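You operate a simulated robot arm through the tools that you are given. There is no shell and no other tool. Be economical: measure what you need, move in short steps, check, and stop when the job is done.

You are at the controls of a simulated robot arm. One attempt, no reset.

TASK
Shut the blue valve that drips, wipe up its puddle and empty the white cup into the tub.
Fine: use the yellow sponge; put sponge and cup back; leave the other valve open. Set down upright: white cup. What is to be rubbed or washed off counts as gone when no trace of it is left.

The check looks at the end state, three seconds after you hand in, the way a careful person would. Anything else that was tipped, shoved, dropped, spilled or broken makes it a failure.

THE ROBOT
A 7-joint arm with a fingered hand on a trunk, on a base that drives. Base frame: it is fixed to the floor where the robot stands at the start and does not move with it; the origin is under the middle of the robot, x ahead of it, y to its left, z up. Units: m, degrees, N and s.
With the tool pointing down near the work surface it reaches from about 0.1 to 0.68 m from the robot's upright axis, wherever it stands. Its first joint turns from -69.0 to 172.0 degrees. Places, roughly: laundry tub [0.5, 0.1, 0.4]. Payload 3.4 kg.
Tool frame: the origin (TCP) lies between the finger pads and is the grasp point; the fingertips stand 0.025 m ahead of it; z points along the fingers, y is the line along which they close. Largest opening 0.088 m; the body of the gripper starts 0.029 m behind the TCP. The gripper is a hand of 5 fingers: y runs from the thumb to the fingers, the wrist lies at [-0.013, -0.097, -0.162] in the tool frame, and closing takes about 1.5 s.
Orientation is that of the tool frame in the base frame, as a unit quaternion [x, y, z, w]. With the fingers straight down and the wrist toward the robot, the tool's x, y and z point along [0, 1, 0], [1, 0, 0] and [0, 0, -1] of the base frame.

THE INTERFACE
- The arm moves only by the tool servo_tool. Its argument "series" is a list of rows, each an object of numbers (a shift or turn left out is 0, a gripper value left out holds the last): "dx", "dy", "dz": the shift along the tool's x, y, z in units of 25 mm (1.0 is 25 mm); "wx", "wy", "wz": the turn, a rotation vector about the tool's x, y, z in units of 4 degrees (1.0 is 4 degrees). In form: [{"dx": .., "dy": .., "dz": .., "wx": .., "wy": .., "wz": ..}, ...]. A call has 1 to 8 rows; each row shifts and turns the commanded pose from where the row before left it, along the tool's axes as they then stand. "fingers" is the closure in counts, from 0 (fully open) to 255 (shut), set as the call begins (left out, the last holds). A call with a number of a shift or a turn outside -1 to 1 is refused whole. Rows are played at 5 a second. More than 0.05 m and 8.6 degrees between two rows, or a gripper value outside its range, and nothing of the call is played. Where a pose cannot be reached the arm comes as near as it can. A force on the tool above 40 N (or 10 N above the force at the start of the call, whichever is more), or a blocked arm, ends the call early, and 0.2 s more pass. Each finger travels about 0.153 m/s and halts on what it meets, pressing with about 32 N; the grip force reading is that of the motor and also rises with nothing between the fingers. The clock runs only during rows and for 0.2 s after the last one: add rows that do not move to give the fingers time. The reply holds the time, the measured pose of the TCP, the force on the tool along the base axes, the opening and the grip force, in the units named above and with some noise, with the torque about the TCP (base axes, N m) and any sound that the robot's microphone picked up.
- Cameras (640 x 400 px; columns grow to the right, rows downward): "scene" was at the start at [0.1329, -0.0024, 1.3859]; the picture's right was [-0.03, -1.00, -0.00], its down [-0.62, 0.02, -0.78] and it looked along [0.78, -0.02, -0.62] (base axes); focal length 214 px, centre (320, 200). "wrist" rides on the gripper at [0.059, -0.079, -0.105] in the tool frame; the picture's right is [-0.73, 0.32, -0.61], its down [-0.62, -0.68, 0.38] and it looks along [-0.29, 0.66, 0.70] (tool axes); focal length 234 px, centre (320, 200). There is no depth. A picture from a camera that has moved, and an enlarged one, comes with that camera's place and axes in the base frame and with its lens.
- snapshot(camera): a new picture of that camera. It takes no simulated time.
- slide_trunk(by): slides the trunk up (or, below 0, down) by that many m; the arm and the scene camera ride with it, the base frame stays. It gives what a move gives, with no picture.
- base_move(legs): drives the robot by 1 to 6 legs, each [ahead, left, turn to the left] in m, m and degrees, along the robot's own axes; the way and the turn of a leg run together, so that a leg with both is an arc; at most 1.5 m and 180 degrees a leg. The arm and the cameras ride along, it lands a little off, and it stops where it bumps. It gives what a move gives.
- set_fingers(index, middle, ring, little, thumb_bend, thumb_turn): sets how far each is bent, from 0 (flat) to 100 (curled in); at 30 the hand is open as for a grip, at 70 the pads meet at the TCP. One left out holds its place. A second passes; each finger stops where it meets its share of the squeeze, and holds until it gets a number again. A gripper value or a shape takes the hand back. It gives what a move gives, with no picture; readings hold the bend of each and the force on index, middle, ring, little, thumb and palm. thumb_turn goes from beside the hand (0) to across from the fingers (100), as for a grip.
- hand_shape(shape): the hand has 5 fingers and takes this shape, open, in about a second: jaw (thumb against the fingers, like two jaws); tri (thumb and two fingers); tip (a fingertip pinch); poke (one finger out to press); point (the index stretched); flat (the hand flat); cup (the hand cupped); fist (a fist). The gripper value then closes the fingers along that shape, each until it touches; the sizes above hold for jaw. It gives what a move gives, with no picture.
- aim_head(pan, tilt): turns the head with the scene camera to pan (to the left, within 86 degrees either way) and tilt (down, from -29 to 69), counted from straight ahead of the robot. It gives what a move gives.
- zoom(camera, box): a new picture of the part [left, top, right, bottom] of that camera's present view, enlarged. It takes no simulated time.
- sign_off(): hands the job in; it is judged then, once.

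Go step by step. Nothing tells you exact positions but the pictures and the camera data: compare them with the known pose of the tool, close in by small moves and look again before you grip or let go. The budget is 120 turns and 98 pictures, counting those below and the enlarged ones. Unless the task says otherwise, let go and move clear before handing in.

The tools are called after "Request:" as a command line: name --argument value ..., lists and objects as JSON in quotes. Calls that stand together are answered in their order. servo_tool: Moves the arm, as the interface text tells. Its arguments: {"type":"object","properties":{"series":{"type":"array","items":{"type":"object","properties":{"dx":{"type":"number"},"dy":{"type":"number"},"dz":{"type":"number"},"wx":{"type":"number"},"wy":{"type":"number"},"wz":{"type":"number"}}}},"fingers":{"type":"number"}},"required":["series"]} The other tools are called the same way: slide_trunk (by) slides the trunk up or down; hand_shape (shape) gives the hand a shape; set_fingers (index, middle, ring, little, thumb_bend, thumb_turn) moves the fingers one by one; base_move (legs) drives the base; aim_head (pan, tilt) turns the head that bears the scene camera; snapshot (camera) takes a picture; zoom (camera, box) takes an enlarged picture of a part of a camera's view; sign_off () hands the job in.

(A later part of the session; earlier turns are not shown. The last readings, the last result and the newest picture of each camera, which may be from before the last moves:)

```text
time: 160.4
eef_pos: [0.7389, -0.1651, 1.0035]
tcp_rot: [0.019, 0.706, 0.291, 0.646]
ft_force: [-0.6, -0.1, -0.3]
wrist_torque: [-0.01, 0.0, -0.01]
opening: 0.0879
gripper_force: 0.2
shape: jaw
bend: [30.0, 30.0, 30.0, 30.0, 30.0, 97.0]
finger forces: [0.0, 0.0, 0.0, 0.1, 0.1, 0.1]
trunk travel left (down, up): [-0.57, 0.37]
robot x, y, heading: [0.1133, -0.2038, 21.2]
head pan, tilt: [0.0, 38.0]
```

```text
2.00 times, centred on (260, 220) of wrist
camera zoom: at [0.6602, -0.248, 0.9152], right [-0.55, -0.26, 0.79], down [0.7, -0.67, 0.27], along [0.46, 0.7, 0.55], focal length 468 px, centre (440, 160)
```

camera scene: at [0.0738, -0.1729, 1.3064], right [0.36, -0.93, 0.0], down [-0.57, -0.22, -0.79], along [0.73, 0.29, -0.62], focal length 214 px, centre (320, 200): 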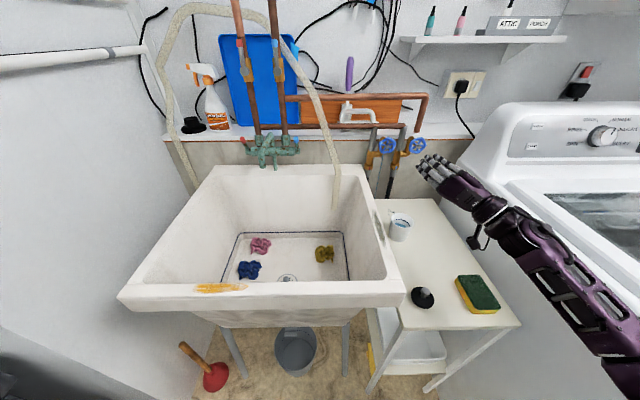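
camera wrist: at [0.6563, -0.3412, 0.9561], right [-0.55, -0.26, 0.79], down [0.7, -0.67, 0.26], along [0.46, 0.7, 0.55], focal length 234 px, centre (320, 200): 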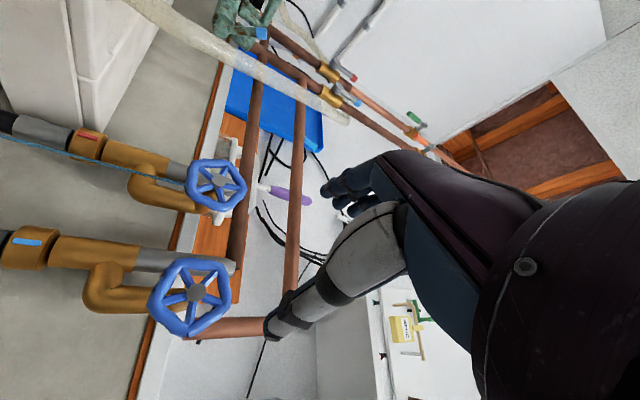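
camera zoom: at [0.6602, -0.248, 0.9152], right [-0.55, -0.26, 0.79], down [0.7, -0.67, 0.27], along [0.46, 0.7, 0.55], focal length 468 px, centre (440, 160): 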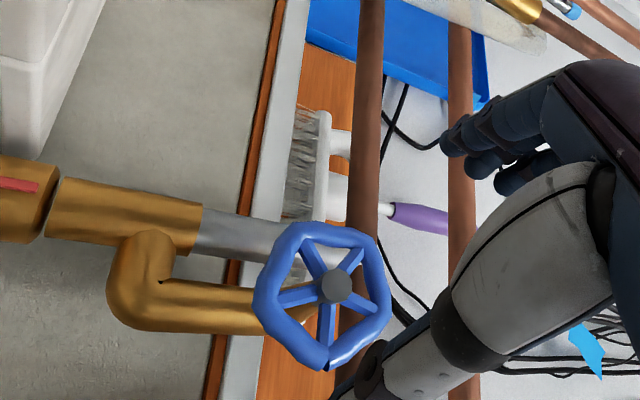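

At the end of that stroke the axis torque rose to 1.7 N·m (the stop) and the stream is gone: the valve is shut. Next the cup; I'll back the hand away, and look at the table closely.

Request:
servo_tool --series '[{"dz": -1}, {"dz": -1}, {"dz": -1}, {"dz": -1}, {"dz": -1}]'

Request:
aim_head --pan -20 --tilt 50

Request:
snapshot --camera "scene"

Request:
zoom --camera "scene" --box '[210, 60, 370, 160]'

```text
time: 161.6
eef_pos: [0.624, -0.2125, 1.003]
tcp_rot: [0.019, 0.705, 0.292, 0.646]
ft_force: [-0.1, 0.4, -0.3]
wrist_torque: [-0.03, 0.0, -0.02]
opening: 0.088
gripper_force: 0.1
shape: jaw
bend: [30.0, 30.0, 30.0, 30.0, 30.0, 97.0]
finger forces: [0.1, 0.0, 0.1, 0.1, 0.0, 0.0]
trunk travel left (down, up): [-0.57, 0.37]
robot x, y, heading: [0.1106, -0.2041, 21.3]
head pan, tilt: [0.0, 38.0]
```

```text
time: 162.5
eef_pos: [0.6259, -0.2128, 1.0021]
tcp_rot: [0.019, 0.706, 0.292, 0.645]
ft_force: [0.8, -0.6, 0.2]
wrist_torque: [0.03, 0.01, -0.02]
opening: 0.0877
gripper_force: 0.1
shape: jaw
bend: [30.0, 30.0, 30.0, 30.0, 30.0, 97.0]
finger forces: [0.1, 0.1, 0.1, 0.1, 0.0, 0.0]
trunk travel left (down, up): [-0.57, 0.37]
robot x, y, heading: [0.1133, -0.2011, 20.9]
head pan, tilt: [-20.0, 50.0]
```

```text
27 pictures are left
camera scene: at [0.2314, -0.1832, 1.2893], right [0.02, -1.0, 0.0], down [-0.77, -0.02, -0.64], along [0.64, 0.02, -0.77], focal length 214 px, centre (320, 200)
```

scene: 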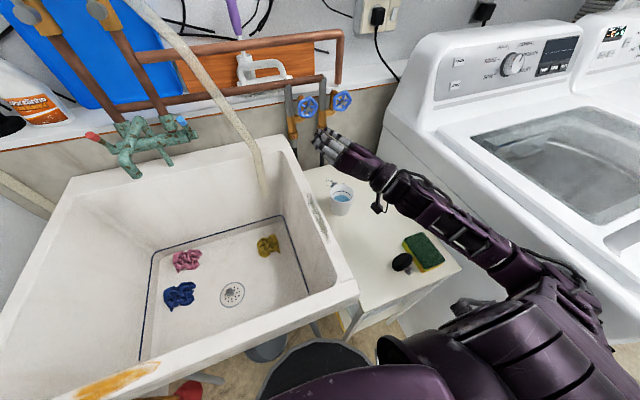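

```text
4.00 times, centred on (290, 110) of scene
camera zoom: at [0.2314, -0.1832, 1.2893], right [0.02, -1.0, 0.0], down [-0.77, -0.02, -0.64], along [0.64, 0.02, -0.77], focal length 858 px, centre (440, 560)
```

zoom: 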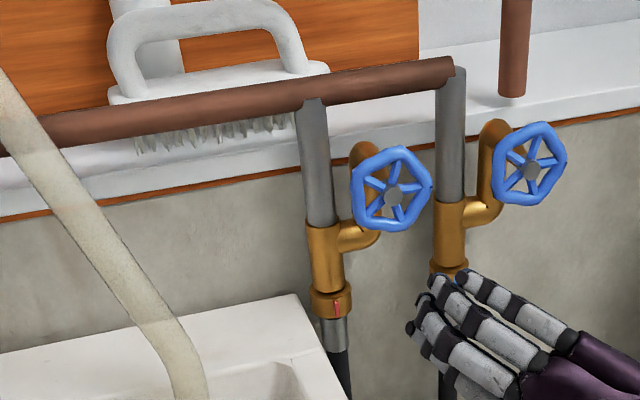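

No stream any more. Now the cup and puddle up close.

Request:
zoom --camera "scene" --box '[300, 160, 460, 280]'

Request:
snapshot --camera "wrist"

```text
3.33 times, centred on (380, 220) of scene
camera zoom: at [0.2314, -0.1832, 1.2893], right [0.02, -1.0, 0.0], down [-0.77, -0.02, -0.64], along [0.64, 0.02, -0.77], focal length 715 px, centre (120, 133)
```

zoom: 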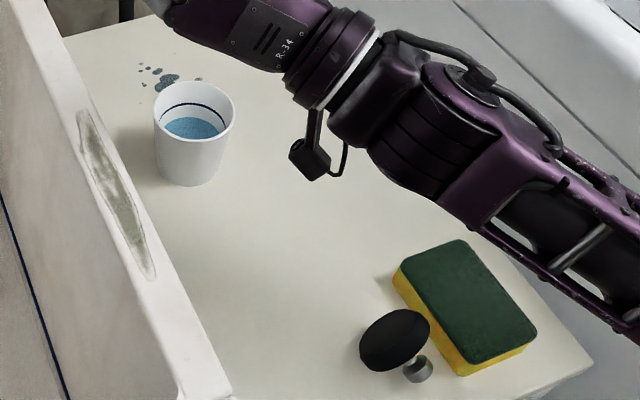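

```text
24 pictures are left
camera wrist: at [0.5464, -0.2959, 0.9149], right [-0.55, -0.26, 0.79], down [0.7, -0.67, 0.26], along [0.46, 0.7, 0.55], focal length 234 px, centre (320, 200)
```

wrist: 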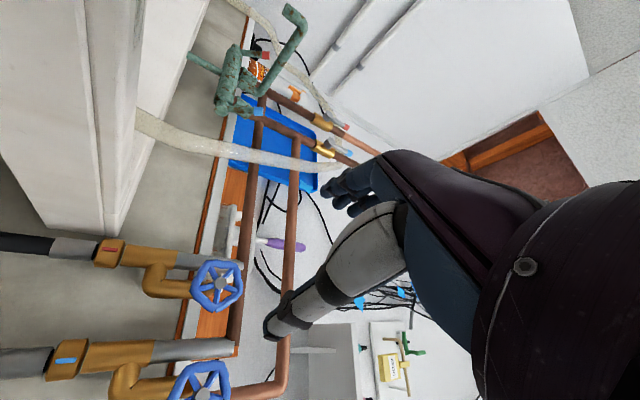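

The valve is done. I also notice the black tub plug beside the sponge now lies tipped and shifted (about 6 cm) — my arm must have brushed it, so I'll restore it later. Now raise the trunk and turn the hand to point straight down for the cup.

Request:
slide_trunk --by 0.1

Request:
servo_tool --series '[{"wx": 0.54, "wy": 0.81, "wz": 0.127}, {"wx": 0.54, "wy": 0.81, "wz": 0.127}, {"wx": 0.54, "wy": 0.81, "wz": 0.127}, {"wx": 0.54, "wy": 0.81, "wz": 0.127}, {"wx": 0.54, "wy": 0.81, "wz": 0.127}, {"wx": 0.54, "wy": 0.81, "wz": 0.127}, {"wx": 0.54, "wy": 0.81, "wz": 0.127}, {"wx": 0.54, "wy": 0.81, "wz": 0.127}]'

Request:
servo_tool --series '[{"wx": 0.54, "wy": 0.81, "wz": 0.127}, {"wx": 0.54, "wy": 0.81, "wz": 0.127}, {"wx": 0.54, "wy": 0.81, "wz": 0.127}, {"wx": 0.54, "wy": 0.81, "wz": 0.127}, {"wx": 0.54, "wy": 0.81, "wz": 0.127}, {"wx": 0.54, "wy": 0.81, "wz": 0.127}, {"wx": 0.54, "wy": 0.81, "wz": 0.127}, {"wx": 0.54, "wy": 0.81, "wz": 0.127}]'

Request:
servo_tool --series '[{"wx": 0.54, "wy": 0.81, "wz": 0.127}, {"wx": 0.54, "wy": 0.81, "wz": 0.127}, {"wx": 0.54, "wy": 0.81, "wz": 0.127}, {"wy": 1}, {"wy": 1}, {"wy": 1}, {"wy": 1}]'

Request:
snapshot --camera "scene"

```text
time: 163.8
eef_pos: [0.6242, -0.2125, 1.1033]
tcp_rot: [0.02, 0.706, 0.291, 0.645]
ft_force: [0.5, 0.1, -0.6]
wrist_torque: [-0.01, -0.02, -0.02]
opening: 0.0878
gripper_force: 0.0
shape: jaw
bend: [30.0, 30.0, 30.0, 30.0, 30.0, 97.0]
finger forces: [0.0, 0.1, 0.1, 0.1, 0.0, 0.1]
trunk travel left (down, up): [-0.67, 0.27]
robot x, y, heading: [0.1111, -0.2051, 21.3]
head pan, tilt: [-20.0, 50.0]
```

```text
time: 165.6
eef_pos: [0.6254, -0.2127, 1.1024]
tcp_rot: [0.075, 0.867, 0.203, 0.45]
ft_force: [0.4, -0.4, -0.1]
wrist_torque: [0.0, 0.01, -0.01]
opening: 0.0878
gripper_force: 0.0
shape: jaw
bend: [30.0, 30.0, 30.0, 30.0, 30.0, 97.0]
finger forces: [0.0, 0.1, 0.1, 0.0, 0.0, 0.0]
trunk travel left (down, up): [-0.67, 0.27]
robot x, y, heading: [0.1086, -0.2047, 21.3]
head pan, tilt: [-20.0, 50.0]
```

```text
time: 167.4
eef_pos: [0.6241, -0.2116, 1.103]
tcp_rot: [0.124, 0.962, 0.098, 0.221]
ft_force: [-0.3, 1.0, 0.6]
wrist_torque: [0.03, -0.01, 0.01]
opening: 0.0877
gripper_force: 0.1
shape: jaw
bend: [30.0, 30.0, 30.0, 30.0, 30.0, 97.0]
finger forces: [0.1, 0.0, 0.0, 0.0, 0.0, 0.1]
trunk travel left (down, up): [-0.67, 0.27]
robot x, y, heading: [0.109, -0.2044, 21.5]
head pan, tilt: [-20.0, 50.0]
```

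```text
time: 169.0
eef_pos: [0.6248, -0.2123, 1.1019]
tcp_rot: [0.131, 0.988, 0.077, -0.007]
ft_force: [-0.4, -0.2, 0.0]
wrist_torque: [-0.02, -0.01, 0.01]
opening: 0.0878
gripper_force: 0.0
shape: jaw
bend: [30.0, 30.0, 30.0, 30.0, 30.0, 97.0]
finger forces: [0.1, 0.0, 0.0, 0.1, 0.0, 0.1]
trunk travel left (down, up): [-0.67, 0.27]
robot x, y, heading: [0.1095, -0.2031, 21.3]
head pan, tilt: [-20.0, 50.0]
```

```text
23 pictures are left
camera scene: at [0.2318, -0.1833, 1.3892], right [0.02, -1.0, 0.0], down [-0.77, -0.02, -0.64], along [0.64, 0.01, -0.77], focal length 214 px, centre (320, 200)
```

scene: 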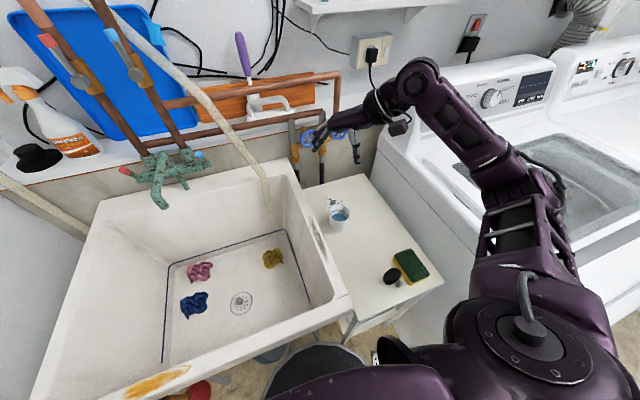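

The cup is near (0.646, -0.235). Straightening the tool and descending to just above it.

Request:
servo_tool --series '[{"wx": 1}, {"wx": 1}, {"wx": 0.2}, {"dx": -0.26, "dy": -0.17, "dz": 1}, {"dx": -0.26, "dy": -0.17, "dz": 1}, {"dx": -0.26, "dy": -0.17, "dz": 1}, {"dx": -0.26, "dy": -0.17, "dz": 1}, {"dz": 1}]'

Request:
servo_tool --series '[{"dz": 1}, {"dz": 0.8}]'

Request:
snapshot --camera "wrist"

Request:
zoom --camera "scene" --box '[270, 150, 450, 300]'

```text
time: 170.8
eef_pos: [0.6422, -0.2353, 0.9762]
tcp_rot: [0.13, 0.991, 0.0, -0.017]
ft_force: [-1.0, 0.0, 0.0]
wrist_torque: [0.01, 0.01, 0.03]
opening: 0.0878
gripper_force: 0.0
shape: jaw
bend: [30.0, 30.0, 30.0, 30.0, 30.0, 97.0]
finger forces: [0.0, 0.0, 0.0, 0.0, 0.0, 0.0]
trunk travel left (down, up): [-0.67, 0.27]
robot x, y, heading: [0.1101, -0.2001, 21.7]
head pan, tilt: [-20.0, 50.0]
```

```text
time: 171.4
eef_pos: [0.6413, -0.236, 0.9307]
tcp_rot: [0.13, 0.991, 0.001, -0.018]
ft_force: [0.1, -0.2, 0.0]
wrist_torque: [0.0, -0.01, 0.02]
opening: 0.0878
gripper_force: 0.1
shape: jaw
bend: [30.0, 30.0, 30.0, 30.0, 30.0, 97.0]
finger forces: [0.1, 0.0, 0.0, 0.0, 0.0, 0.0]
trunk travel left (down, up): [-0.67, 0.27]
robot x, y, heading: [0.1163, -0.2048, 21.5]
head pan, tilt: [-20.0, 50.0]
```

```text
22 pictures are left
camera wrist: at [0.5672, -0.298, 1.0379], right [0.8, 0.12, 0.58], down [0.41, -0.82, -0.4], along [0.43, 0.56, -0.71], focal length 234 px, centre (320, 200)
```

wrist: 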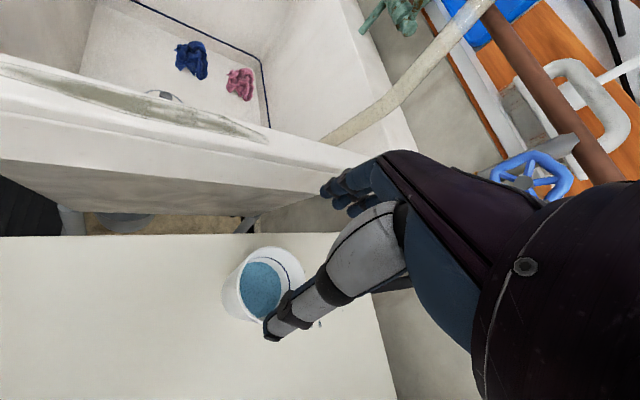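

```text
2.67 times, centred on (360, 225) of scene
camera zoom: at [0.2315, -0.1834, 1.3892], right [0.02, -1.0, 0.0], down [-0.77, -0.02, -0.64], along [0.64, 0.01, -0.77], focal length 572 px, centre (213, 133)
```

zoom: 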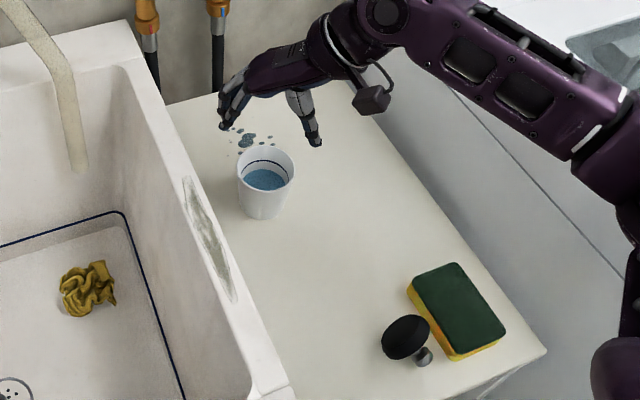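

The two views disagree by about 1–2 cm on the cup. I'll go a bit lower (still above the rim), split the difference and look again.

Request:
servo_tool --series '[{"dx": -0.4, "dy": -0.1, "dz": 0.9}, {"dz": 0.9}, {"dz": 0.6}]'

Request:
zoom --camera "wrist" --box '[160, 140, 480, 360]'

Request:
zoom --camera "scene" --box '[280, 150, 400, 225]'

```text
time: 172.2
eef_pos: [0.6481, -0.2413, 0.8713]
tcp_rot: [0.131, 0.991, 0.0, -0.016]
ft_force: [-0.6, 0.1, -0.3]
wrist_torque: [0.02, 0.01, 0.0]
opening: 0.0881
gripper_force: 0.0
shape: jaw
bend: [30.0, 30.0, 30.0, 30.0, 30.0, 97.0]
finger forces: [0.1, 0.1, 0.1, 0.0, 0.0, 0.0]
trunk travel left (down, up): [-0.67, 0.27]
robot x, y, heading: [0.1126, -0.2054, 21.4]
head pan, tilt: [-20.0, 50.0]
```

```text
1.82 times, centred on (320, 250) of wrist
camera zoom: at [0.575, -0.3032, 0.9784], right [0.8, 0.12, 0.58], down [0.41, -0.82, -0.4], along [0.43, 0.56, -0.71], focal length 426 px, centre (320, 109)
```

zoom: 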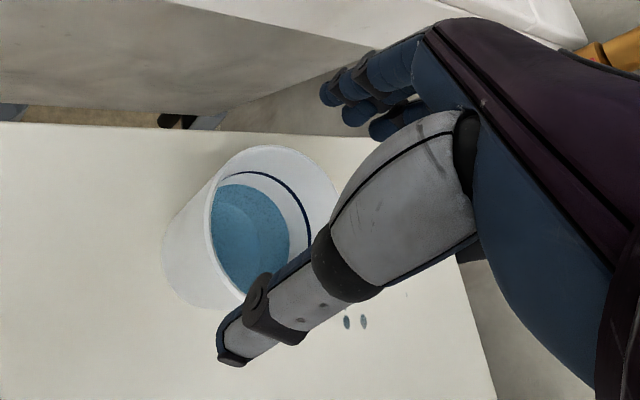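

```text
5.33 times, centred on (340, 188) of scene
camera zoom: at [0.2317, -0.1834, 1.3892], right [0.02, -1.0, 0.0], down [-0.77, -0.02, -0.64], along [0.64, 0.01, -0.77], focal length 1144 px, centre (213, 267)
```

zoom: 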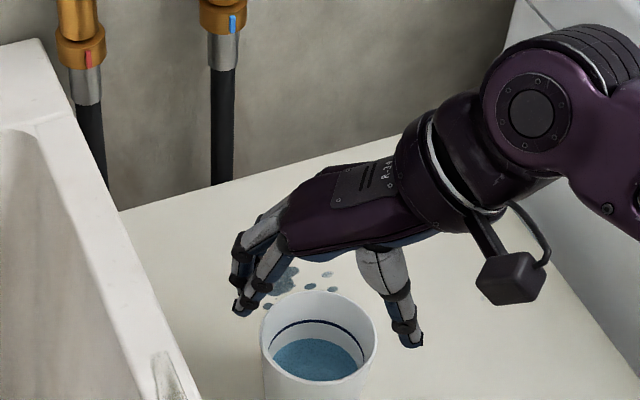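

Centred laterally; lowering around the cup and closing gently.

Request:
servo_tool --series '[{"dx": -0.18, "dz": 0.5}, {"dz": 0.75}, {"dz": 0.75}, {"dz": 0.72}]'

Request:
servo_tool --series '[{}, {}, {}, {}, {}, {}]' --fingers 120

Request:
zoom --camera "wrist" --box '[160, 140, 480, 360]'

```text
time: 173.2
eef_pos: [0.6498, -0.2408, 0.8026]
tcp_rot: [0.129, 0.992, 0.0, -0.017]
ft_force: [-0.4, 1.4, 1.9]
wrist_torque: [0.04, -0.02, 0.03]
opening: 0.0882
gripper_force: 0.1
shape: jaw
bend: [30.0, 30.0, 30.0, 30.0, 30.0, 97.0]
finger forces: [1.5, 0.1, 0.0, 0.1, 0.0, 0.0]
trunk travel left (down, up): [-0.67, 0.27]
robot x, y, heading: [0.1128, -0.2044, 21.2]
head pan, tilt: [-20.0, 50.0]
```

```text
time: 174.6
eef_pos: [0.6493, -0.2407, 0.8028]
tcp_rot: [0.13, 0.991, -0.001, -0.016]
ft_force: [-0.6, -0.3, 0.3]
wrist_torque: [-0.03, 0.0, -0.02]
opening: 0.0499
gripper_force: 32.2
shape: jaw
bend: [74.0, 40.0, 35.0, 42.0, 68.0, 98.0]
finger forces: [16.4, 8.7, 4.1, 2.7, 29.0, 0.0]
trunk travel left (down, up): [-0.67, 0.27]
robot x, y, heading: [0.1111, -0.2031, 21.4]
head pan, tilt: [-20.0, 50.0]
```

```text
1.82 times, centred on (320, 250) of wrist
camera zoom: at [0.5758, -0.3034, 0.91], right [0.8, 0.12, 0.58], down [0.41, -0.82, -0.4], along [0.43, 0.56, -0.71], focal length 426 px, centre (320, 109)
```

zoom: 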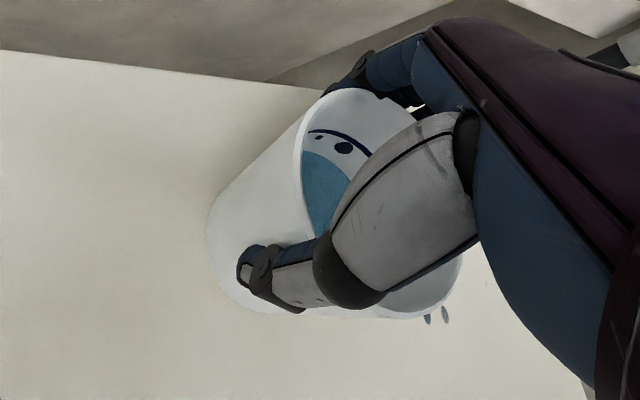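

Cup held evenly by all fingers. Lifting straight up, then carrying it over the tub.

Request:
servo_tool --series '[{"dz": -0.6}, {"dz": -1}, {"dz": -1}, {"dz": -1}, {"dz": -1}, {"dz": -1}, {"dz": -1}, {"dz": -1}]'

Request:
servo_tool --series '[{"dx": 0.8, "dy": 0.94}, {"dx": 0.8, "dy": 0.94}, {"dx": 0.8, "dy": 0.94}, {"dx": 0.8, "dy": 0.94}, {"dx": 0.8, "dy": 0.94}]'

Request:
servo_tool --series '[{"dx": 0.8, "dy": 0.94}, {"dx": 0.8, "dy": 0.94}, {"dx": 0.8, "dy": 0.94}, {"dx": 0.8, "dy": 0.94}, {"dx": 0.8, "dy": 0.94}]'

Request:
snapshot --camera "scene"

```text
time: 176.4
eef_pos: [0.6562, -0.2402, 0.9927]
tcp_rot: [0.13, 0.991, -0.001, -0.016]
ft_force: [-0.3, 0.0, -1.8]
wrist_torque: [0.01, 0.03, 0.02]
opening: 0.0497
gripper_force: 32.4
shape: jaw
bend: [74.0, 40.0, 35.0, 42.0, 68.0, 98.0]
finger forces: [16.3, 8.6, 4.3, 2.8, 28.9, 0.1]
trunk travel left (down, up): [-0.67, 0.27]
robot x, y, heading: [0.1134, -0.2011, 21.1]
head pan, tilt: [-20.0, 50.0]
```

```text
time: 177.6
eef_pos: [0.5891, -0.1003, 0.9979]
tcp_rot: [0.13, 0.991, 0.0, -0.017]
ft_force: [-0.9, 0.1, -0.8]
wrist_torque: [0.0, 0.07, 0.0]
opening: 0.0497
gripper_force: 31.9
shape: jaw
bend: [74.0, 40.0, 36.0, 42.0, 68.0, 98.0]
finger forces: [16.2, 8.4, 4.3, 2.9, 28.8, 0.0]
trunk travel left (down, up): [-0.67, 0.27]
robot x, y, heading: [0.1126, -0.2026, 21.4]
head pan, tilt: [-20.0, 50.0]
```

```text
time: 178.8
eef_pos: [0.5219, 0.0394, 0.9996]
tcp_rot: [0.13, 0.991, -0.001, -0.017]
ft_force: [0.2, 0.8, -1.6]
wrist_torque: [0.02, -0.02, 0.0]
opening: 0.0496
gripper_force: 32.1
shape: jaw
bend: [74.0, 40.0, 36.0, 42.0, 68.0, 98.0]
finger forces: [16.1, 8.4, 4.3, 2.8, 28.6, 0.0]
trunk travel left (down, up): [-0.67, 0.27]
robot x, y, heading: [0.1112, -0.2052, 21.0]
head pan, tilt: [-20.0, 50.0]
```

```text
17 pictures are left
camera scene: at [0.2312, -0.1819, 1.3892], right [0.02, -1.0, 0.0], down [-0.77, -0.02, -0.64], along [0.64, 0.01, -0.77], focal length 214 px, centre (320, 200)
```

scene: 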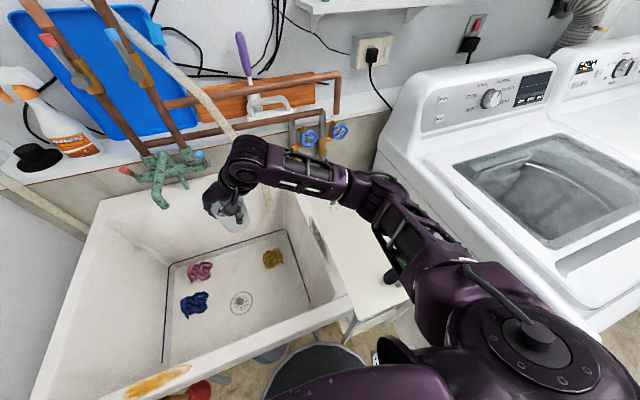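

Cup is over the tub. Tilting it to pour.

Request:
servo_tool --series '[{"wy": -1}, {"wy": -1}, {"wy": -1}, {"wy": -1}, {"wy": -1}, {"wy": -1}, {"wy": -1}, {"wy": -1}]'

Request:
servo_tool --series '[{"wy": -1}, {"wy": -1}, {"wy": -1}, {"wy": -1}, {"wy": -1}, {"wy": -1}, {"wy": -1}, {"wy": -1}]'

Request:
servo_tool --series '[{"wy": -1}, {"wy": -1}, {"wy": -1}, {"wy": -1}, {"wy": -1}, {"wy": -1}, {"wy": -1}, {"wy": -1}]'

Request:
servo_tool --series '[{"wy": -1}, {"wy": -1}, {"wy": -1}, {"wy": -1}, {"wy": -1}, {"wy": -1}, {}, {}]'

Request:
snapshot --camera "scene"

```text
time: 180.6
eef_pos: [0.5219, 0.0376, 0.9986]
tcp_rot: [0.125, 0.957, -0.036, 0.258]
ft_force: [-0.2, 0.1, -1.0]
wrist_torque: [0.0, -0.01, -0.03]
opening: 0.0494
gripper_force: 32.1
shape: jaw
bend: [74.0, 40.0, 36.0, 42.0, 69.0, 98.0]
finger forces: [16.3, 8.5, 4.3, 2.8, 28.6, 0.0]
trunk travel left (down, up): [-0.67, 0.27]
robot x, y, heading: [0.1103, -0.2056, 21.3]
head pan, tilt: [-20.0, 50.0]
```

```text
time: 182.4
eef_pos: [0.5218, 0.0368, 0.9995]
tcp_rot: [0.111, 0.849, -0.069, 0.512]
ft_force: [-0.6, -1.0, 0.2]
wrist_torque: [-0.02, 0.03, 0.0]
opening: 0.0498
gripper_force: 31.8
shape: jaw
bend: [74.0, 40.0, 36.0, 42.0, 69.0, 98.0]
finger forces: [16.2, 8.4, 4.3, 2.8, 28.6, 0.0]
trunk travel left (down, up): [-0.67, 0.27]
robot x, y, heading: [0.1147, -0.2043, 21.5]
head pan, tilt: [-20.0, 50.0]
```

```text
time: 184.2
eef_pos: [0.6178, 0.0904, 1.1007]
tcp_rot: [0.089, 0.678, -0.096, 0.723]
ft_force: [0.1, -0.1, -0.2]
wrist_torque: [-0.01, -0.02, 0.0]
opening: 0.0494
gripper_force: 31.4
shape: jaw
bend: [74.0, 40.0, 36.0, 42.0, 69.0, 98.0]
finger forces: [16.0, 8.4, 4.5, 2.8, 28.6, 0.1]
out of reach, approached as far as the arm can: row 2, 3, 4, 5, 6, 7, 8
trunk travel left (down, up): [-0.67, 0.27]
robot x, y, heading: [0.112, -0.1998, 21.2]
head pan, tilt: [-20.0, 50.0]
```

```text
time: 186.0
eef_pos: [0.6666, 0.155, 1.1442]
tcp_rot: [0.065, 0.51, -0.112, 0.85]
ft_force: [0.3, 0.3, 0.5]
wrist_torque: [-0.01, -0.06, 0.02]
opening: 0.0493
gripper_force: 32.2
shape: jaw
bend: [74.0, 40.0, 36.0, 43.0, 69.0, 98.0]
finger forces: [16.0, 8.3, 4.6, 3.1, 28.6, 0.1]
out of reach, approached as far as the arm can: row 1, 2, 3, 4, 5, 6
trunk travel left (down, up): [-0.67, 0.27]
robot x, y, heading: [0.1115, -0.2039, 21.3]
head pan, tilt: [-20.0, 50.0]
```

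```text
16 pictures are left
camera scene: at [0.2317, -0.1831, 1.3892], right [0.02, -1.0, 0.0], down [-0.77, -0.02, -0.64], along [0.64, 0.01, -0.77], focal length 214 px, centre (320, 200)
```

scene: 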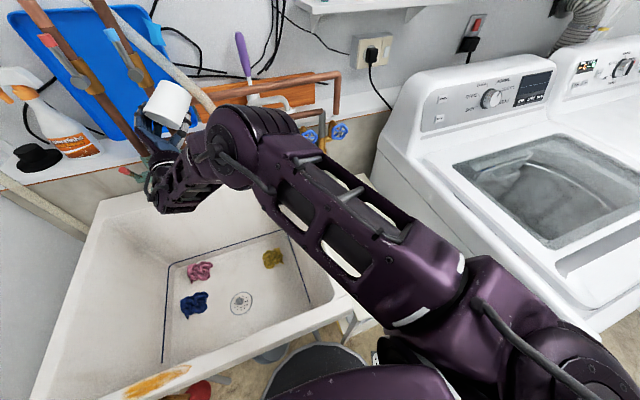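

The cup is tilted well past horizontal (118°) and empty over the tub. Rotating it back upright while retreating from the faucet.

Request:
servo_tool --series '[{"dx": 0.18, "dy": -0.47, "dz": -0.52, "wy": 1}, {"dx": 0.18, "dy": -0.47, "dz": -0.52, "wy": 1}, {"dx": 0.2, "dy": -0.47, "dz": -0.45, "wy": 1}, {"dx": 0.2, "dy": -0.47, "dz": -0.45, "wy": 1}, {"dx": 0.3, "dy": -0.4, "dz": -0.4, "wy": 1}, {"dx": 0.3, "dy": -0.4, "dz": -0.4, "wy": 1}]'

Request:
servo_tool --series '[{"dx": 0.5, "dz": -0.3, "wy": 1}, {"dx": 0.5, "dz": -0.2, "wy": 1}, {"dx": 0.5, "dz": -0.2, "wy": 1}, {"dx": 0.5, "dz": -0.2, "wy": 1}, {"dx": 0.5, "wy": 1}, {"dx": 0.5, "wy": 1}, {"dx": 0.5, "wy": 1}, {"dx": 0.5, "wy": 1}]'

Request:
servo_tool --series '[{"wy": 1}, {"wy": 1}, {"wy": 1}, {"wy": 1}, {"wy": 1}, {"wy": 1}, {"wy": 1}, {"wy": 1}]'

```text
time: 187.4
eef_pos: [0.6145, 0.1117, 1.0955]
tcp_rot: [0.086, 0.677, -0.096, 0.725]
ft_force: [0.2, -0.1, 0.1]
wrist_torque: [-0.02, 0.06, -0.01]
opening: 0.049
gripper_force: 31.8
shape: jaw
bend: [74.0, 40.0, 36.0, 43.0, 69.0, 97.0]
finger forces: [16.0, 8.1, 4.6, 3.1, 28.7, 0.0]
out of reach, approached as far as the arm can: row 1, 2, 3
trunk travel left (down, up): [-0.67, 0.27]
robot x, y, heading: [0.11, -0.201, 21.0]
head pan, tilt: [-20.0, 50.0]
```

```text
time: 189.2
eef_pos: [0.5762, 0.1208, 0.9986]
tcp_rot: [0.111, 0.85, -0.068, 0.51]
ft_force: [0.4, 0.2, -0.2]
wrist_torque: [0.01, 0.03, 0.0]
opening: 0.0486
gripper_force: 32.1
shape: jaw
bend: [74.0, 40.0, 36.0, 43.0, 69.0, 97.0]
finger forces: [15.9, 8.1, 4.7, 3.0, 28.5, 0.0]
trunk travel left (down, up): [-0.67, 0.27]
robot x, y, heading: [0.1091, -0.2019, 21.2]
head pan, tilt: [-20.0, 50.0]
```

```text
time: 191.0
eef_pos: [0.5744, 0.1231, 0.9992]
tcp_rot: [0.125, 0.958, -0.035, 0.257]
ft_force: [0.1, 0.4, 0.1]
wrist_torque: [0.0, 0.02, -0.01]
opening: 0.0476
gripper_force: 32.4
shape: jaw
bend: [74.0, 40.0, 36.0, 44.0, 69.0, 97.0]
finger forces: [14.3, 8.0, 6.3, 3.6, 27.8, 0.0]
trunk travel left (down, up): [-0.67, 0.27]
robot x, y, heading: [0.108, -0.2045, 21.3]
head pan, tilt: [-20.0, 50.0]
```

Tracking well. Finishing the rotation, checking the cup is empty, and carrying it back.

Request:
servo_tool --series '[{"wy": 1}, {"wy": 1}, {"wy": 1}, {"wy": 1}, {"wy": 1}, {"wy": 1}, {"wy": 1}, {"wy": 1}]'

Request:
servo_tool --series '[{"dx": -0.479, "dy": -0.948}, {"dx": -0.479, "dy": -0.948}, {"dx": -0.479, "dy": -0.948}, {"dx": -0.479, "dy": -0.948}, {"dx": -0.479, "dy": -0.948}, {"dx": -0.479, "dy": -0.948}, {"dx": -0.479, "dy": -0.948}]'

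Request:
servo_tool --series '[{"dx": -0.479, "dy": -0.948}, {"dx": -0.479, "dy": -0.948}, {"dx": -0.479, "dy": -0.948}, {"dx": -0.479, "dy": -0.948}, {"dx": -0.479, "dy": -0.948}, {"dx": -0.479, "dy": -0.948}, {"dx": -0.479, "dy": -0.948}]'

Request:
zoom --camera "wrist" --box '[160, 140, 480, 360]'

```text
time: 192.8
eef_pos: [0.575, 0.1225, 0.9993]
tcp_rot: [0.131, 0.991, 0.0, -0.018]
ft_force: [0.2, -0.2, -1.0]
wrist_torque: [-0.02, 0.02, -0.02]
opening: 0.0472
gripper_force: 32.5
shape: jaw
bend: [74.0, 40.0, 36.0, 44.0, 69.0, 97.0]
finger forces: [14.3, 7.6, 6.8, 3.7, 27.7, 0.0]
trunk travel left (down, up): [-0.67, 0.27]
robot x, y, heading: [0.1117, -0.201, 21.1]
head pan, tilt: [-20.0, 50.0]
```

```text
time: 194.4
eef_pos: [0.6152, -0.0617, 0.998]
tcp_rot: [0.13, 0.991, 0.0, -0.017]
ft_force: [0.5, -1.0, -0.7]
wrist_torque: [-0.03, 0.0, 0.01]
opening: 0.0468
gripper_force: 31.5
shape: jaw
bend: [74.0, 40.0, 36.0, 44.0, 69.0, 97.0]
finger forces: [13.8, 7.5, 7.0, 3.8, 28.0, 0.0]
trunk travel left (down, up): [-0.67, 0.27]
robot x, y, heading: [0.1103, -0.2018, 21.4]
head pan, tilt: [-20.0, 50.0]
```

```text
time: 196.0
eef_pos: [0.6522, -0.2429, 0.9961]
tcp_rot: [0.131, 0.991, -0.001, -0.016]
ft_force: [-0.3, -0.4, -0.5]
wrist_torque: [-0.02, 0.02, -0.02]
opening: 0.0468
gripper_force: 31.9
shape: jaw
bend: [74.0, 41.0, 36.0, 44.0, 69.0, 97.0]
finger forces: [13.6, 7.6, 7.1, 3.8, 27.7, 0.1]
trunk travel left (down, up): [-0.67, 0.27]
robot x, y, heading: [0.108, -0.2, 21.3]
head pan, tilt: [-20.0, 50.0]
```

```text
1.82 times, centred on (320, 250) of wrist
camera zoom: at [0.5783, -0.3055, 1.1036], right [0.8, 0.12, 0.58], down [0.41, -0.82, -0.4], along [0.43, 0.56, -0.71], focal length 426 px, centre (320, 109)
```

zoom: 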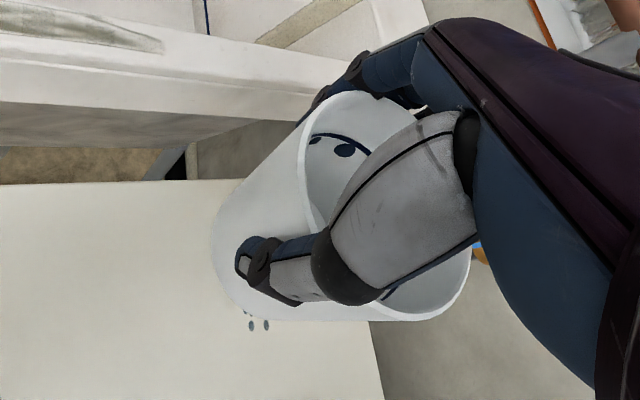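

The cup is empty. Lowering it back to its original spot.

Request:
servo_tool --series '[{"dz": 1, "dx": 0.1}, {"dz": 1}, {"dz": 1}, {"dz": 1}, {"dz": 1}, {"dz": 1}, {"dz": 1}]'

Request:
servo_tool --series '[{"dz": 0.2}, {"dz": 0.2}, {"dz": 0.15}, {}]'

```text
time: 197.6
eef_pos: [0.644, -0.2409, 0.8208]
tcp_rot: [0.13, 0.991, 0.0, -0.017]
ft_force: [0.4, -0.4, -0.8]
wrist_torque: [-0.02, 0.04, 0.0]
opening: 0.0462
gripper_force: 32.3
shape: jaw
bend: [74.0, 41.0, 36.0, 44.0, 70.0, 97.0]
finger forces: [13.3, 7.4, 7.1, 3.8, 27.9, 0.0]
trunk travel left (down, up): [-0.67, 0.27]
robot x, y, heading: [0.1141, -0.2032, 21.1]
head pan, tilt: [-20.0, 50.0]
```

```text
time: 198.6
eef_pos: [0.6442, -0.2402, 0.8067]
tcp_rot: [0.13, 0.991, 0.001, -0.017]
ft_force: [0.0, -0.5, 0.0]
wrist_torque: [-0.03, -0.01, -0.04]
opening: 0.0462
gripper_force: 32.0
shape: jaw
bend: [74.0, 41.0, 36.0, 44.0, 70.0, 97.0]
finger forces: [13.3, 7.4, 7.1, 3.7, 27.8, 0.0]
trunk travel left (down, up): [-0.67, 0.27]
robot x, y, heading: [0.1119, -0.2021, 21.1]
head pan, tilt: [-20.0, 50.0]
```

Request:
servo_tool --series '[{"dx": -0.2, "dz": 0.08}, {"dz": 0.08}, {"dz": 0.08}, {}]'

Request:
servo_tool --series '[{"dz": 0.08}, {"dz": 0.08}, {}]'

```text
time: 199.6
eef_pos: [0.6472, -0.241, 0.8017]
tcp_rot: [0.13, 0.991, 0.002, -0.016]
ft_force: [0.8, -0.2, 6.3]
wrist_torque: [0.1, -0.09, -0.03]
opening: 0.0461
gripper_force: 32.1
shape: jaw
bend: [74.0, 41.0, 36.0, 44.0, 70.0, 97.0]
finger forces: [13.0, 7.6, 7.0, 3.8, 27.8, 0.0]
trunk travel left (down, up): [-0.67, 0.27]
robot x, y, heading: [0.1117, -0.2039, 21.3]
head pan, tilt: [-20.0, 50.0]
```

```text
time: 200.4
eef_pos: [0.6457, -0.2426, 0.7976]
tcp_rot: [0.13, 0.991, 0.0, -0.016]
ft_force: [-2.3, -2.2, 14.0]
wrist_torque: [0.08, -0.04, 0.05]
opening: 0.0435
gripper_force: 31.5
shape: jaw
bend: [75.0, 41.0, 35.0, 47.0, 72.0, 97.0]
finger forces: [10.9, 8.0, 3.5, 5.1, 26.2, 0.0]
trunk travel left (down, up): [-0.67, 0.27]
robot x, y, heading: [0.1116, -0.2058, 21.2]
head pan, tilt: [-20.0, 50.0]
```

On the table. Opening and rising clear, then checking.

Request:
servo_tool --series '[{"dz": -0.1}, {}, {}, {}, {}, {}]' --fingers 0

Request:
servo_tool --series '[{"dz": -0.6}, {"dz": -1}, {"dz": -1}, {"dz": -1}, {"dz": -1}, {"dz": -1}, {"dz": -1}, {"dz": -1}]'

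Request:
zoom --camera "scene" --box '[280, 170, 450, 300]'

```text
time: 201.8
eef_pos: [0.6476, -0.241, 0.7987]
tcp_rot: [0.13, 0.991, 0.001, -0.017]
ft_force: [-0.5, -0.5, -0.3]
wrist_torque: [-0.01, 0.02, 0.03]
opening: 0.0874
gripper_force: 0.1
shape: jaw
bend: [30.0, 30.0, 30.0, 30.0, 30.0, 98.0]
finger forces: [0.0, 0.1, 0.0, 0.0, 0.0, 0.1]
trunk travel left (down, up): [-0.67, 0.27]
robot x, y, heading: [0.1119, -0.2032, 21.5]
head pan, tilt: [-20.0, 50.0]
```

```text
time: 203.6
eef_pos: [0.6528, -0.2417, 0.9893]
tcp_rot: [0.13, 0.991, 0.0, -0.016]
ft_force: [0.0, 0.3, 0.0]
wrist_torque: [-0.01, 0.02, -0.01]
opening: 0.0878
gripper_force: 0.1
shape: jaw
bend: [30.0, 30.0, 30.0, 30.0, 30.0, 98.0]
finger forces: [0.0, 0.1, 0.0, 0.0, 0.0, 0.0]
trunk travel left (down, up): [-0.67, 0.27]
robot x, y, heading: [0.1124, -0.2081, 21.1]
head pan, tilt: [-20.0, 50.0]
```

```text
3.08 times, centred on (365, 235) of scene
camera zoom: at [0.2312, -0.1832, 1.3892], right [0.02, -1.0, 0.0], down [-0.77, -0.02, -0.64], along [0.64, 0.01, -0.77], focal length 660 px, centre (182, 92)
```

zoom: 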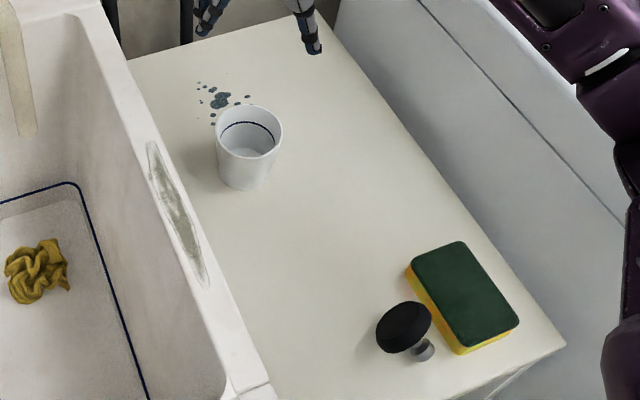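

Cup is upright and back. The tipped plug is next to the sponge's left side, so I'll right it first. Moving the hand over it for a close view.

Request:
servo_tool --series '[{"dx": 0.667, "dy": -0.98}, {"dx": 0.667, "dy": -0.98}, {"dx": 0.667, "dy": -0.98}, {"dx": 0.667, "dy": -0.98}, {"dx": 0.667, "dy": -0.98}, {"dx": 0.667, "dy": -0.98}, {"dx": 0.667, "dy": -0.98}, {"dx": 0.667, "dy": -0.98}]'

Request:
snapshot --camera "wrist"

Request:
zoom --camera "scene" --box '[365, 240, 445, 290]'

```text
time: 205.4
eef_pos: [0.4725, -0.3981, 0.9963]
tcp_rot: [0.13, 0.991, 0.001, -0.015]
ft_force: [-0.1, -0.4, -0.2]
wrist_torque: [-0.01, 0.01, 0.01]
opening: 0.0876
gripper_force: 0.0
shape: jaw
bend: [30.0, 30.0, 30.0, 30.0, 30.0, 98.0]
finger forces: [0.1, 0.1, 0.0, 0.0, 0.0, 0.0]
trunk travel left (down, up): [-0.67, 0.27]
robot x, y, heading: [0.1096, -0.203, 21.5]
head pan, tilt: [-20.0, 50.0]
```

```text
13 pictures are left
camera wrist: at [0.4, -0.4603, 1.1029], right [0.8, 0.12, 0.58], down [0.41, -0.82, -0.4], along [0.43, 0.56, -0.71], focal length 234 px, centre (320, 200)
```

wrist: 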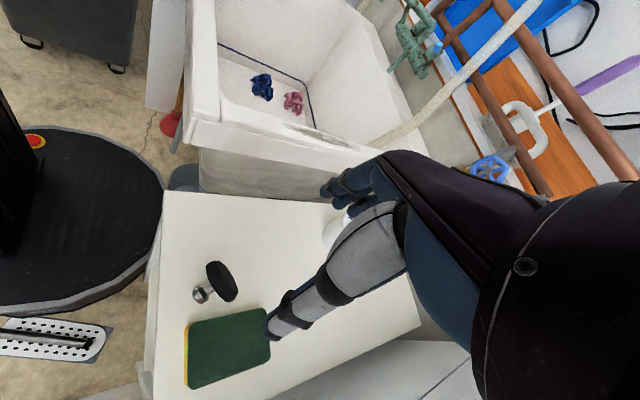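

```text
8.00 times, centred on (405, 265) of scene
camera zoom: at [0.2298, -0.184, 1.3894], right [0.02, -1.0, 0.0], down [-0.77, -0.02, -0.64], along [0.64, 0.02, -0.77], focal length 1716 px, centre (-360, -320)
```

zoom: 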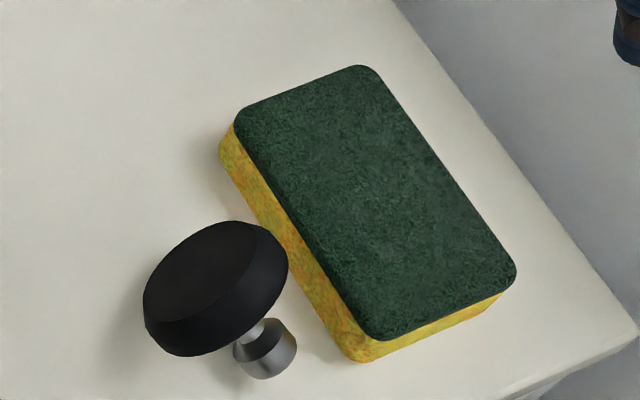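

The plug lies on its side with the knob toward the robot. Pushing the disc's upper edge from the knob side should tip it onto its flat face, knob up. I'll close the hand and come down behind it.

Request:
servo_tool --series '[{"dx": 0.28, "dy": -0.49, "dz": 1}, {"dx": 0.28, "dy": -0.49, "dz": 1}, {"dx": 0.28, "dy": -0.49, "dz": 1}, {"dx": 0.28, "dy": -0.49, "dz": 1}, {}, {}, {}]' --fingers 255

Request:
servo_tool --series '[{"dz": 0.9}, {"dz": 0.9}, {"dz": 0.7}, {}]'

Request:
zoom --camera "wrist" --box '[120, 140, 440, 360]'

```text
time: 207.0
eef_pos: [0.4312, -0.4381, 0.8964]
tcp_rot: [0.13, 0.991, 0.001, -0.017]
ft_force: [0.2, 0.2, -0.5]
wrist_torque: [-0.01, -0.02, 0.01]
opening: 0.0
gripper_force: 31.7
shape: jaw
bend: [70.0, 70.0, 70.0, 70.0, 43.0, 100.0]
finger forces: [0.0, 0.0, 0.0, 0.0, 0.1, 0.1]
trunk travel left (down, up): [-0.67, 0.27]
robot x, y, heading: [0.1112, -0.2031, 21.2]
head pan, tilt: [-20.0, 50.0]
```

```text
time: 208.0
eef_pos: [0.4296, -0.4362, 0.833]
tcp_rot: [0.13, 0.991, 0.001, -0.016]
ft_force: [-0.1, -0.2, -1.3]
wrist_torque: [0.02, -0.02, 0.0]
opening: 0.0
gripper_force: 31.7
shape: jaw
bend: [70.0, 70.0, 70.0, 70.0, 73.0, 100.0]
finger forces: [0.0, 0.1, 0.1, 0.0, 0.0, 0.1]
trunk travel left (down, up): [-0.67, 0.27]
robot x, y, heading: [0.1111, -0.2049, 21.1]
head pan, tilt: [-20.0, 50.0]
```

```text
1.82 times, centred on (280, 250) of wrist
camera zoom: at [0.3563, -0.4992, 0.9397], right [0.8, 0.12, 0.58], down [0.41, -0.82, -0.4], along [0.43, 0.56, -0.71], focal length 426 px, centre (393, 109)
```

zoom: 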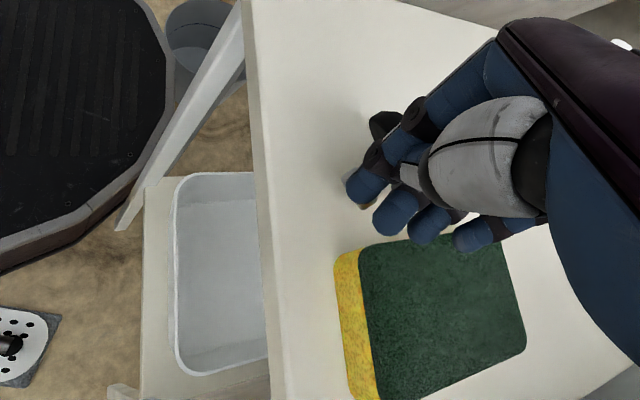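

Lowering a little more and pushing gently along the tipping direction.

Request:
servo_tool --series '[{"dz": 0.5}, {"dz": 0.5}, {"dz": 0.35}, {}]'

Request:
servo_tool --series '[{"dx": -0.22, "dy": 0.45}, {"dx": -0.22, "dy": 0.45}, {"dx": -0.22, "dy": 0.45}, {"dx": -0.22, "dy": 0.45}, {"dx": -0.22, "dy": 0.45}]'

Request:
zoom --camera "wrist" --box '[120, 140, 440, 360]'

```text
time: 209.0
eef_pos: [0.4285, -0.4362, 0.7991]
tcp_rot: [0.13, 0.991, 0.0, -0.016]
ft_force: [0.4, 0.9, -0.8]
wrist_torque: [-0.01, -0.02, -0.01]
opening: 0.0
gripper_force: 31.9
shape: jaw
bend: [70.0, 70.0, 70.0, 70.0, 73.0, 100.0]
finger forces: [0.0, 0.0, 0.0, 0.0, 0.0, 0.0]
trunk travel left (down, up): [-0.67, 0.27]
robot x, y, heading: [0.1123, -0.2021, 21.1]
head pan, tilt: [-20.0, 50.0]
```

```text
time: 210.2
eef_pos: [0.4658, -0.3909, 0.7991]
tcp_rot: [0.13, 0.991, 0.0, -0.016]
ft_force: [-7.7, -8.9, 17.1]
wrist_torque: [-0.2, 0.12, -0.03]
opening: 0.0
gripper_force: 32.0
shape: jaw
bend: [70.0, 70.0, 70.0, 70.0, 73.0, 100.0]
finger forces: [12.5, 7.4, 0.9, 0.0, 0.1, 0.1]
trunk travel left (down, up): [-0.67, 0.27]
robot x, y, heading: [0.1076, -0.1999, 21.2]
head pan, tilt: [-20.0, 50.0]
```

```text
1.82 times, centred on (280, 250) of wrist
camera zoom: at [0.3928, -0.4528, 0.9062], right [0.8, 0.12, 0.58], down [0.41, -0.82, -0.4], along [0.43, 0.56, -0.71], focal length 426 px, centre (393, 109)
```

zoom: 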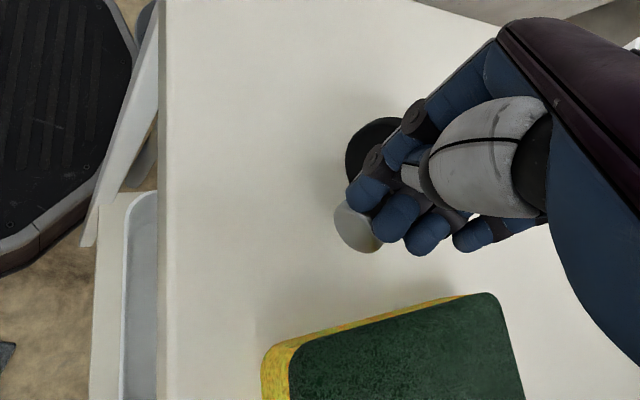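

The fingers are touching the disc's upper edge. Continuing the push with a slight rise.

Request:
servo_tool --series '[{"dx": -0.15, "dy": 0.3, "dz": -0.15}, {"dx": -0.22, "dy": 0.45, "dz": -0.1}, {"dx": -0.22, "dy": 0.45}, {"dx": -0.22, "dy": 0.45}]'

Request:
servo_tool --series '[{"dz": -1}, {"dz": -1}, {"dz": -1}, {"dz": -1}, {"dz": -1}]'

Request:
zoom --camera "scene" --box '[345, 200, 445, 290]'

```text
time: 211.2
eef_pos: [0.4973, -0.3539, 0.805]
tcp_rot: [0.13, 0.991, 0.001, -0.015]
ft_force: [-4.9, -1.3, 18.8]
wrist_torque: [-0.27, 0.12, -0.01]
opening: 0.0
gripper_force: 31.9
shape: jaw
bend: [70.0, 71.0, 70.0, 70.0, 48.0, 100.0]
finger forces: [4.7, 13.4, 0.0, 0.0, 0.0, 0.1]
trunk travel left (down, up): [-0.67, 0.27]
robot x, y, heading: [0.1138, -0.2027, 21.2]
head pan, tilt: [-20.0, 50.0]
```

```text
time: 212.4
eef_pos: [0.5033, -0.3542, 0.929]
tcp_rot: [0.131, 0.991, 0.0, -0.017]
ft_force: [-0.2, 0.0, 0.0]
wrist_torque: [0.0, -0.01, -0.01]
opening: 0.0003
gripper_force: 31.9
shape: jaw
bend: [70.0, 70.0, 70.0, 70.0, 73.0, 100.0]
finger forces: [0.1, 0.0, 0.0, 0.0, 0.1, 0.0]
trunk travel left (down, up): [-0.67, 0.27]
robot x, y, heading: [0.1078, -0.205, 21.2]
head pan, tilt: [-20.0, 50.0]
```

```text
4.44 times, centred on (395, 245) of scene
camera zoom: at [0.231, -0.1832, 1.3892], right [0.02, -1.0, 0.0], down [-0.77, -0.02, -0.64], along [0.64, 0.01, -0.77], focal length 953 px, centre (-13, 0)
```

zoom: 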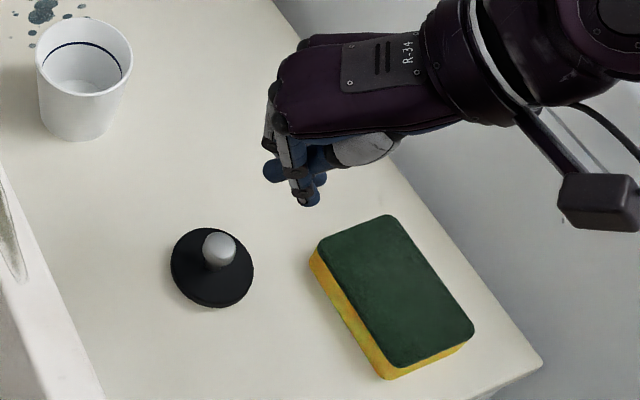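

The plug stands upright again, knob up, at about (0.520, -0.340). I'll pinch the knob and set it back at its original spot near (0.440, -0.318).

Request:
servo_tool --series '[{"dx": -0.25, "dy": 0.38, "dz": 0.3}, {"dx": -0.25, "dy": 0.38, "dz": 0.7}, {"dz": 1}, {"dz": 1}, {"dz": 1}, {"dz": 1}, {"dz": 0.85}, {}]' --fingers 60

Request:
servo_tool --series '[{}, {}, {}, {}, {}, {}]' --fingers 255

```text
time: 214.2
eef_pos: [0.5155, -0.3393, 0.783]
tcp_rot: [0.129, 0.991, 0.001, -0.017]
ft_force: [0.4, -0.2, -1.0]
wrist_torque: [0.02, -0.01, 0.03]
opening: 0.0674
gripper_force: 0.1
shape: jaw
bend: [27.0, 35.0, 32.0, 34.0, 53.0, 99.0]
finger forces: [0.1, 0.0, 0.0, 0.0, 0.0, 0.0]
trunk travel left (down, up): [-0.67, 0.27]
robot x, y, heading: [0.1099, -0.2009, 21.1]
head pan, tilt: [-20.0, 50.0]
```

```text
time: 215.6
eef_pos: [0.5161, -0.3397, 0.7825]
tcp_rot: [0.13, 0.991, 0.0, -0.017]
ft_force: [-0.8, 2.0, 3.6]
wrist_torque: [0.14, -0.09, 0.06]
opening: 0.0002
gripper_force: 32.3
shape: jaw
bend: [70.0, 60.0, 70.0, 70.0, 60.0, 100.0]
finger forces: [0.1, 6.9, 7.7, 0.0, 31.2, 0.1]
trunk travel left (down, up): [-0.67, 0.27]
robot x, y, heading: [0.1115, -0.2028, 21.2]
head pan, tilt: [-20.0, 50.0]
```

Knob held by middle, ring and thumb. Lifting 3 cm, shifting, and lowering.

Request:
servo_tool --series '[{"dz": -0.6}, {"dz": -0.6}, {"dx": 0.83}, {"dx": 0.83}, {"dx": 0.83}, {"dx": 0.83}, {"dz": 0.6}, {"dz": 0.45}]'

Request:
servo_tool --series '[{"dz": 0.08}, {"dz": 0.08}, {}]'

Request:
zoom --camera "scene" --box '[345, 200, 445, 300]'

```text
time: 217.4
eef_pos: [0.4355, -0.3173, 0.7901]
tcp_rot: [0.129, 0.991, 0.001, -0.016]
ft_force: [0.6, -0.6, -0.2]
wrist_torque: [0.01, 0.0, 0.02]
opening: 0.0
gripper_force: 31.7
shape: jaw
bend: [70.0, 61.0, 70.0, 70.0, 62.0, 100.0]
finger forces: [0.0, 5.7, 10.6, 0.1, 33.2, 0.0]
trunk travel left (down, up): [-0.67, 0.27]
robot x, y, heading: [0.1068, -0.2029, 20.8]
head pan, tilt: [-20.0, 50.0]
```

```text
time: 218.2
eef_pos: [0.4356, -0.3179, 0.7843]
tcp_rot: [0.13, 0.991, 0.001, -0.018]
ft_force: [-0.6, -1.7, 4.6]
wrist_torque: [0.02, -0.09, 0.01]
opening: 0.0
gripper_force: 31.9
shape: jaw
bend: [70.0, 61.0, 70.0, 70.0, 62.0, 100.0]
finger forces: [0.0, 5.2, 9.6, 0.0, 35.9, 0.0]
trunk travel left (down, up): [-0.67, 0.27]
robot x, y, heading: [0.1137, -0.2003, 21.3]
head pan, tilt: [-20.0, 50.0]
```

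```text
4.00 times, centred on (395, 250) of scene
camera zoom: at [0.2308, -0.1835, 1.3894], right [0.02, -1.0, 0.0], down [-0.77, -0.02, -0.64], along [0.64, 0.01, -0.77], focal length 858 px, centre (20, 0)
```

zoom: 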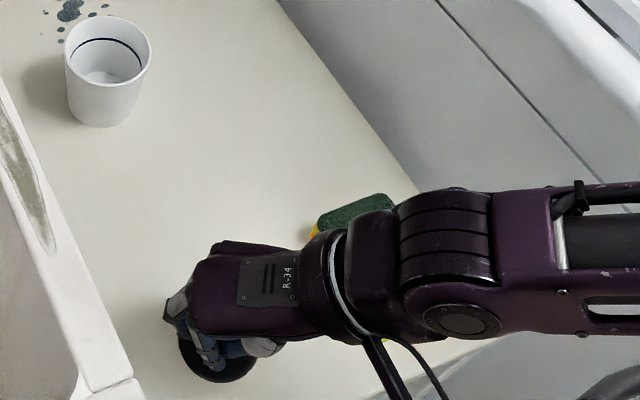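

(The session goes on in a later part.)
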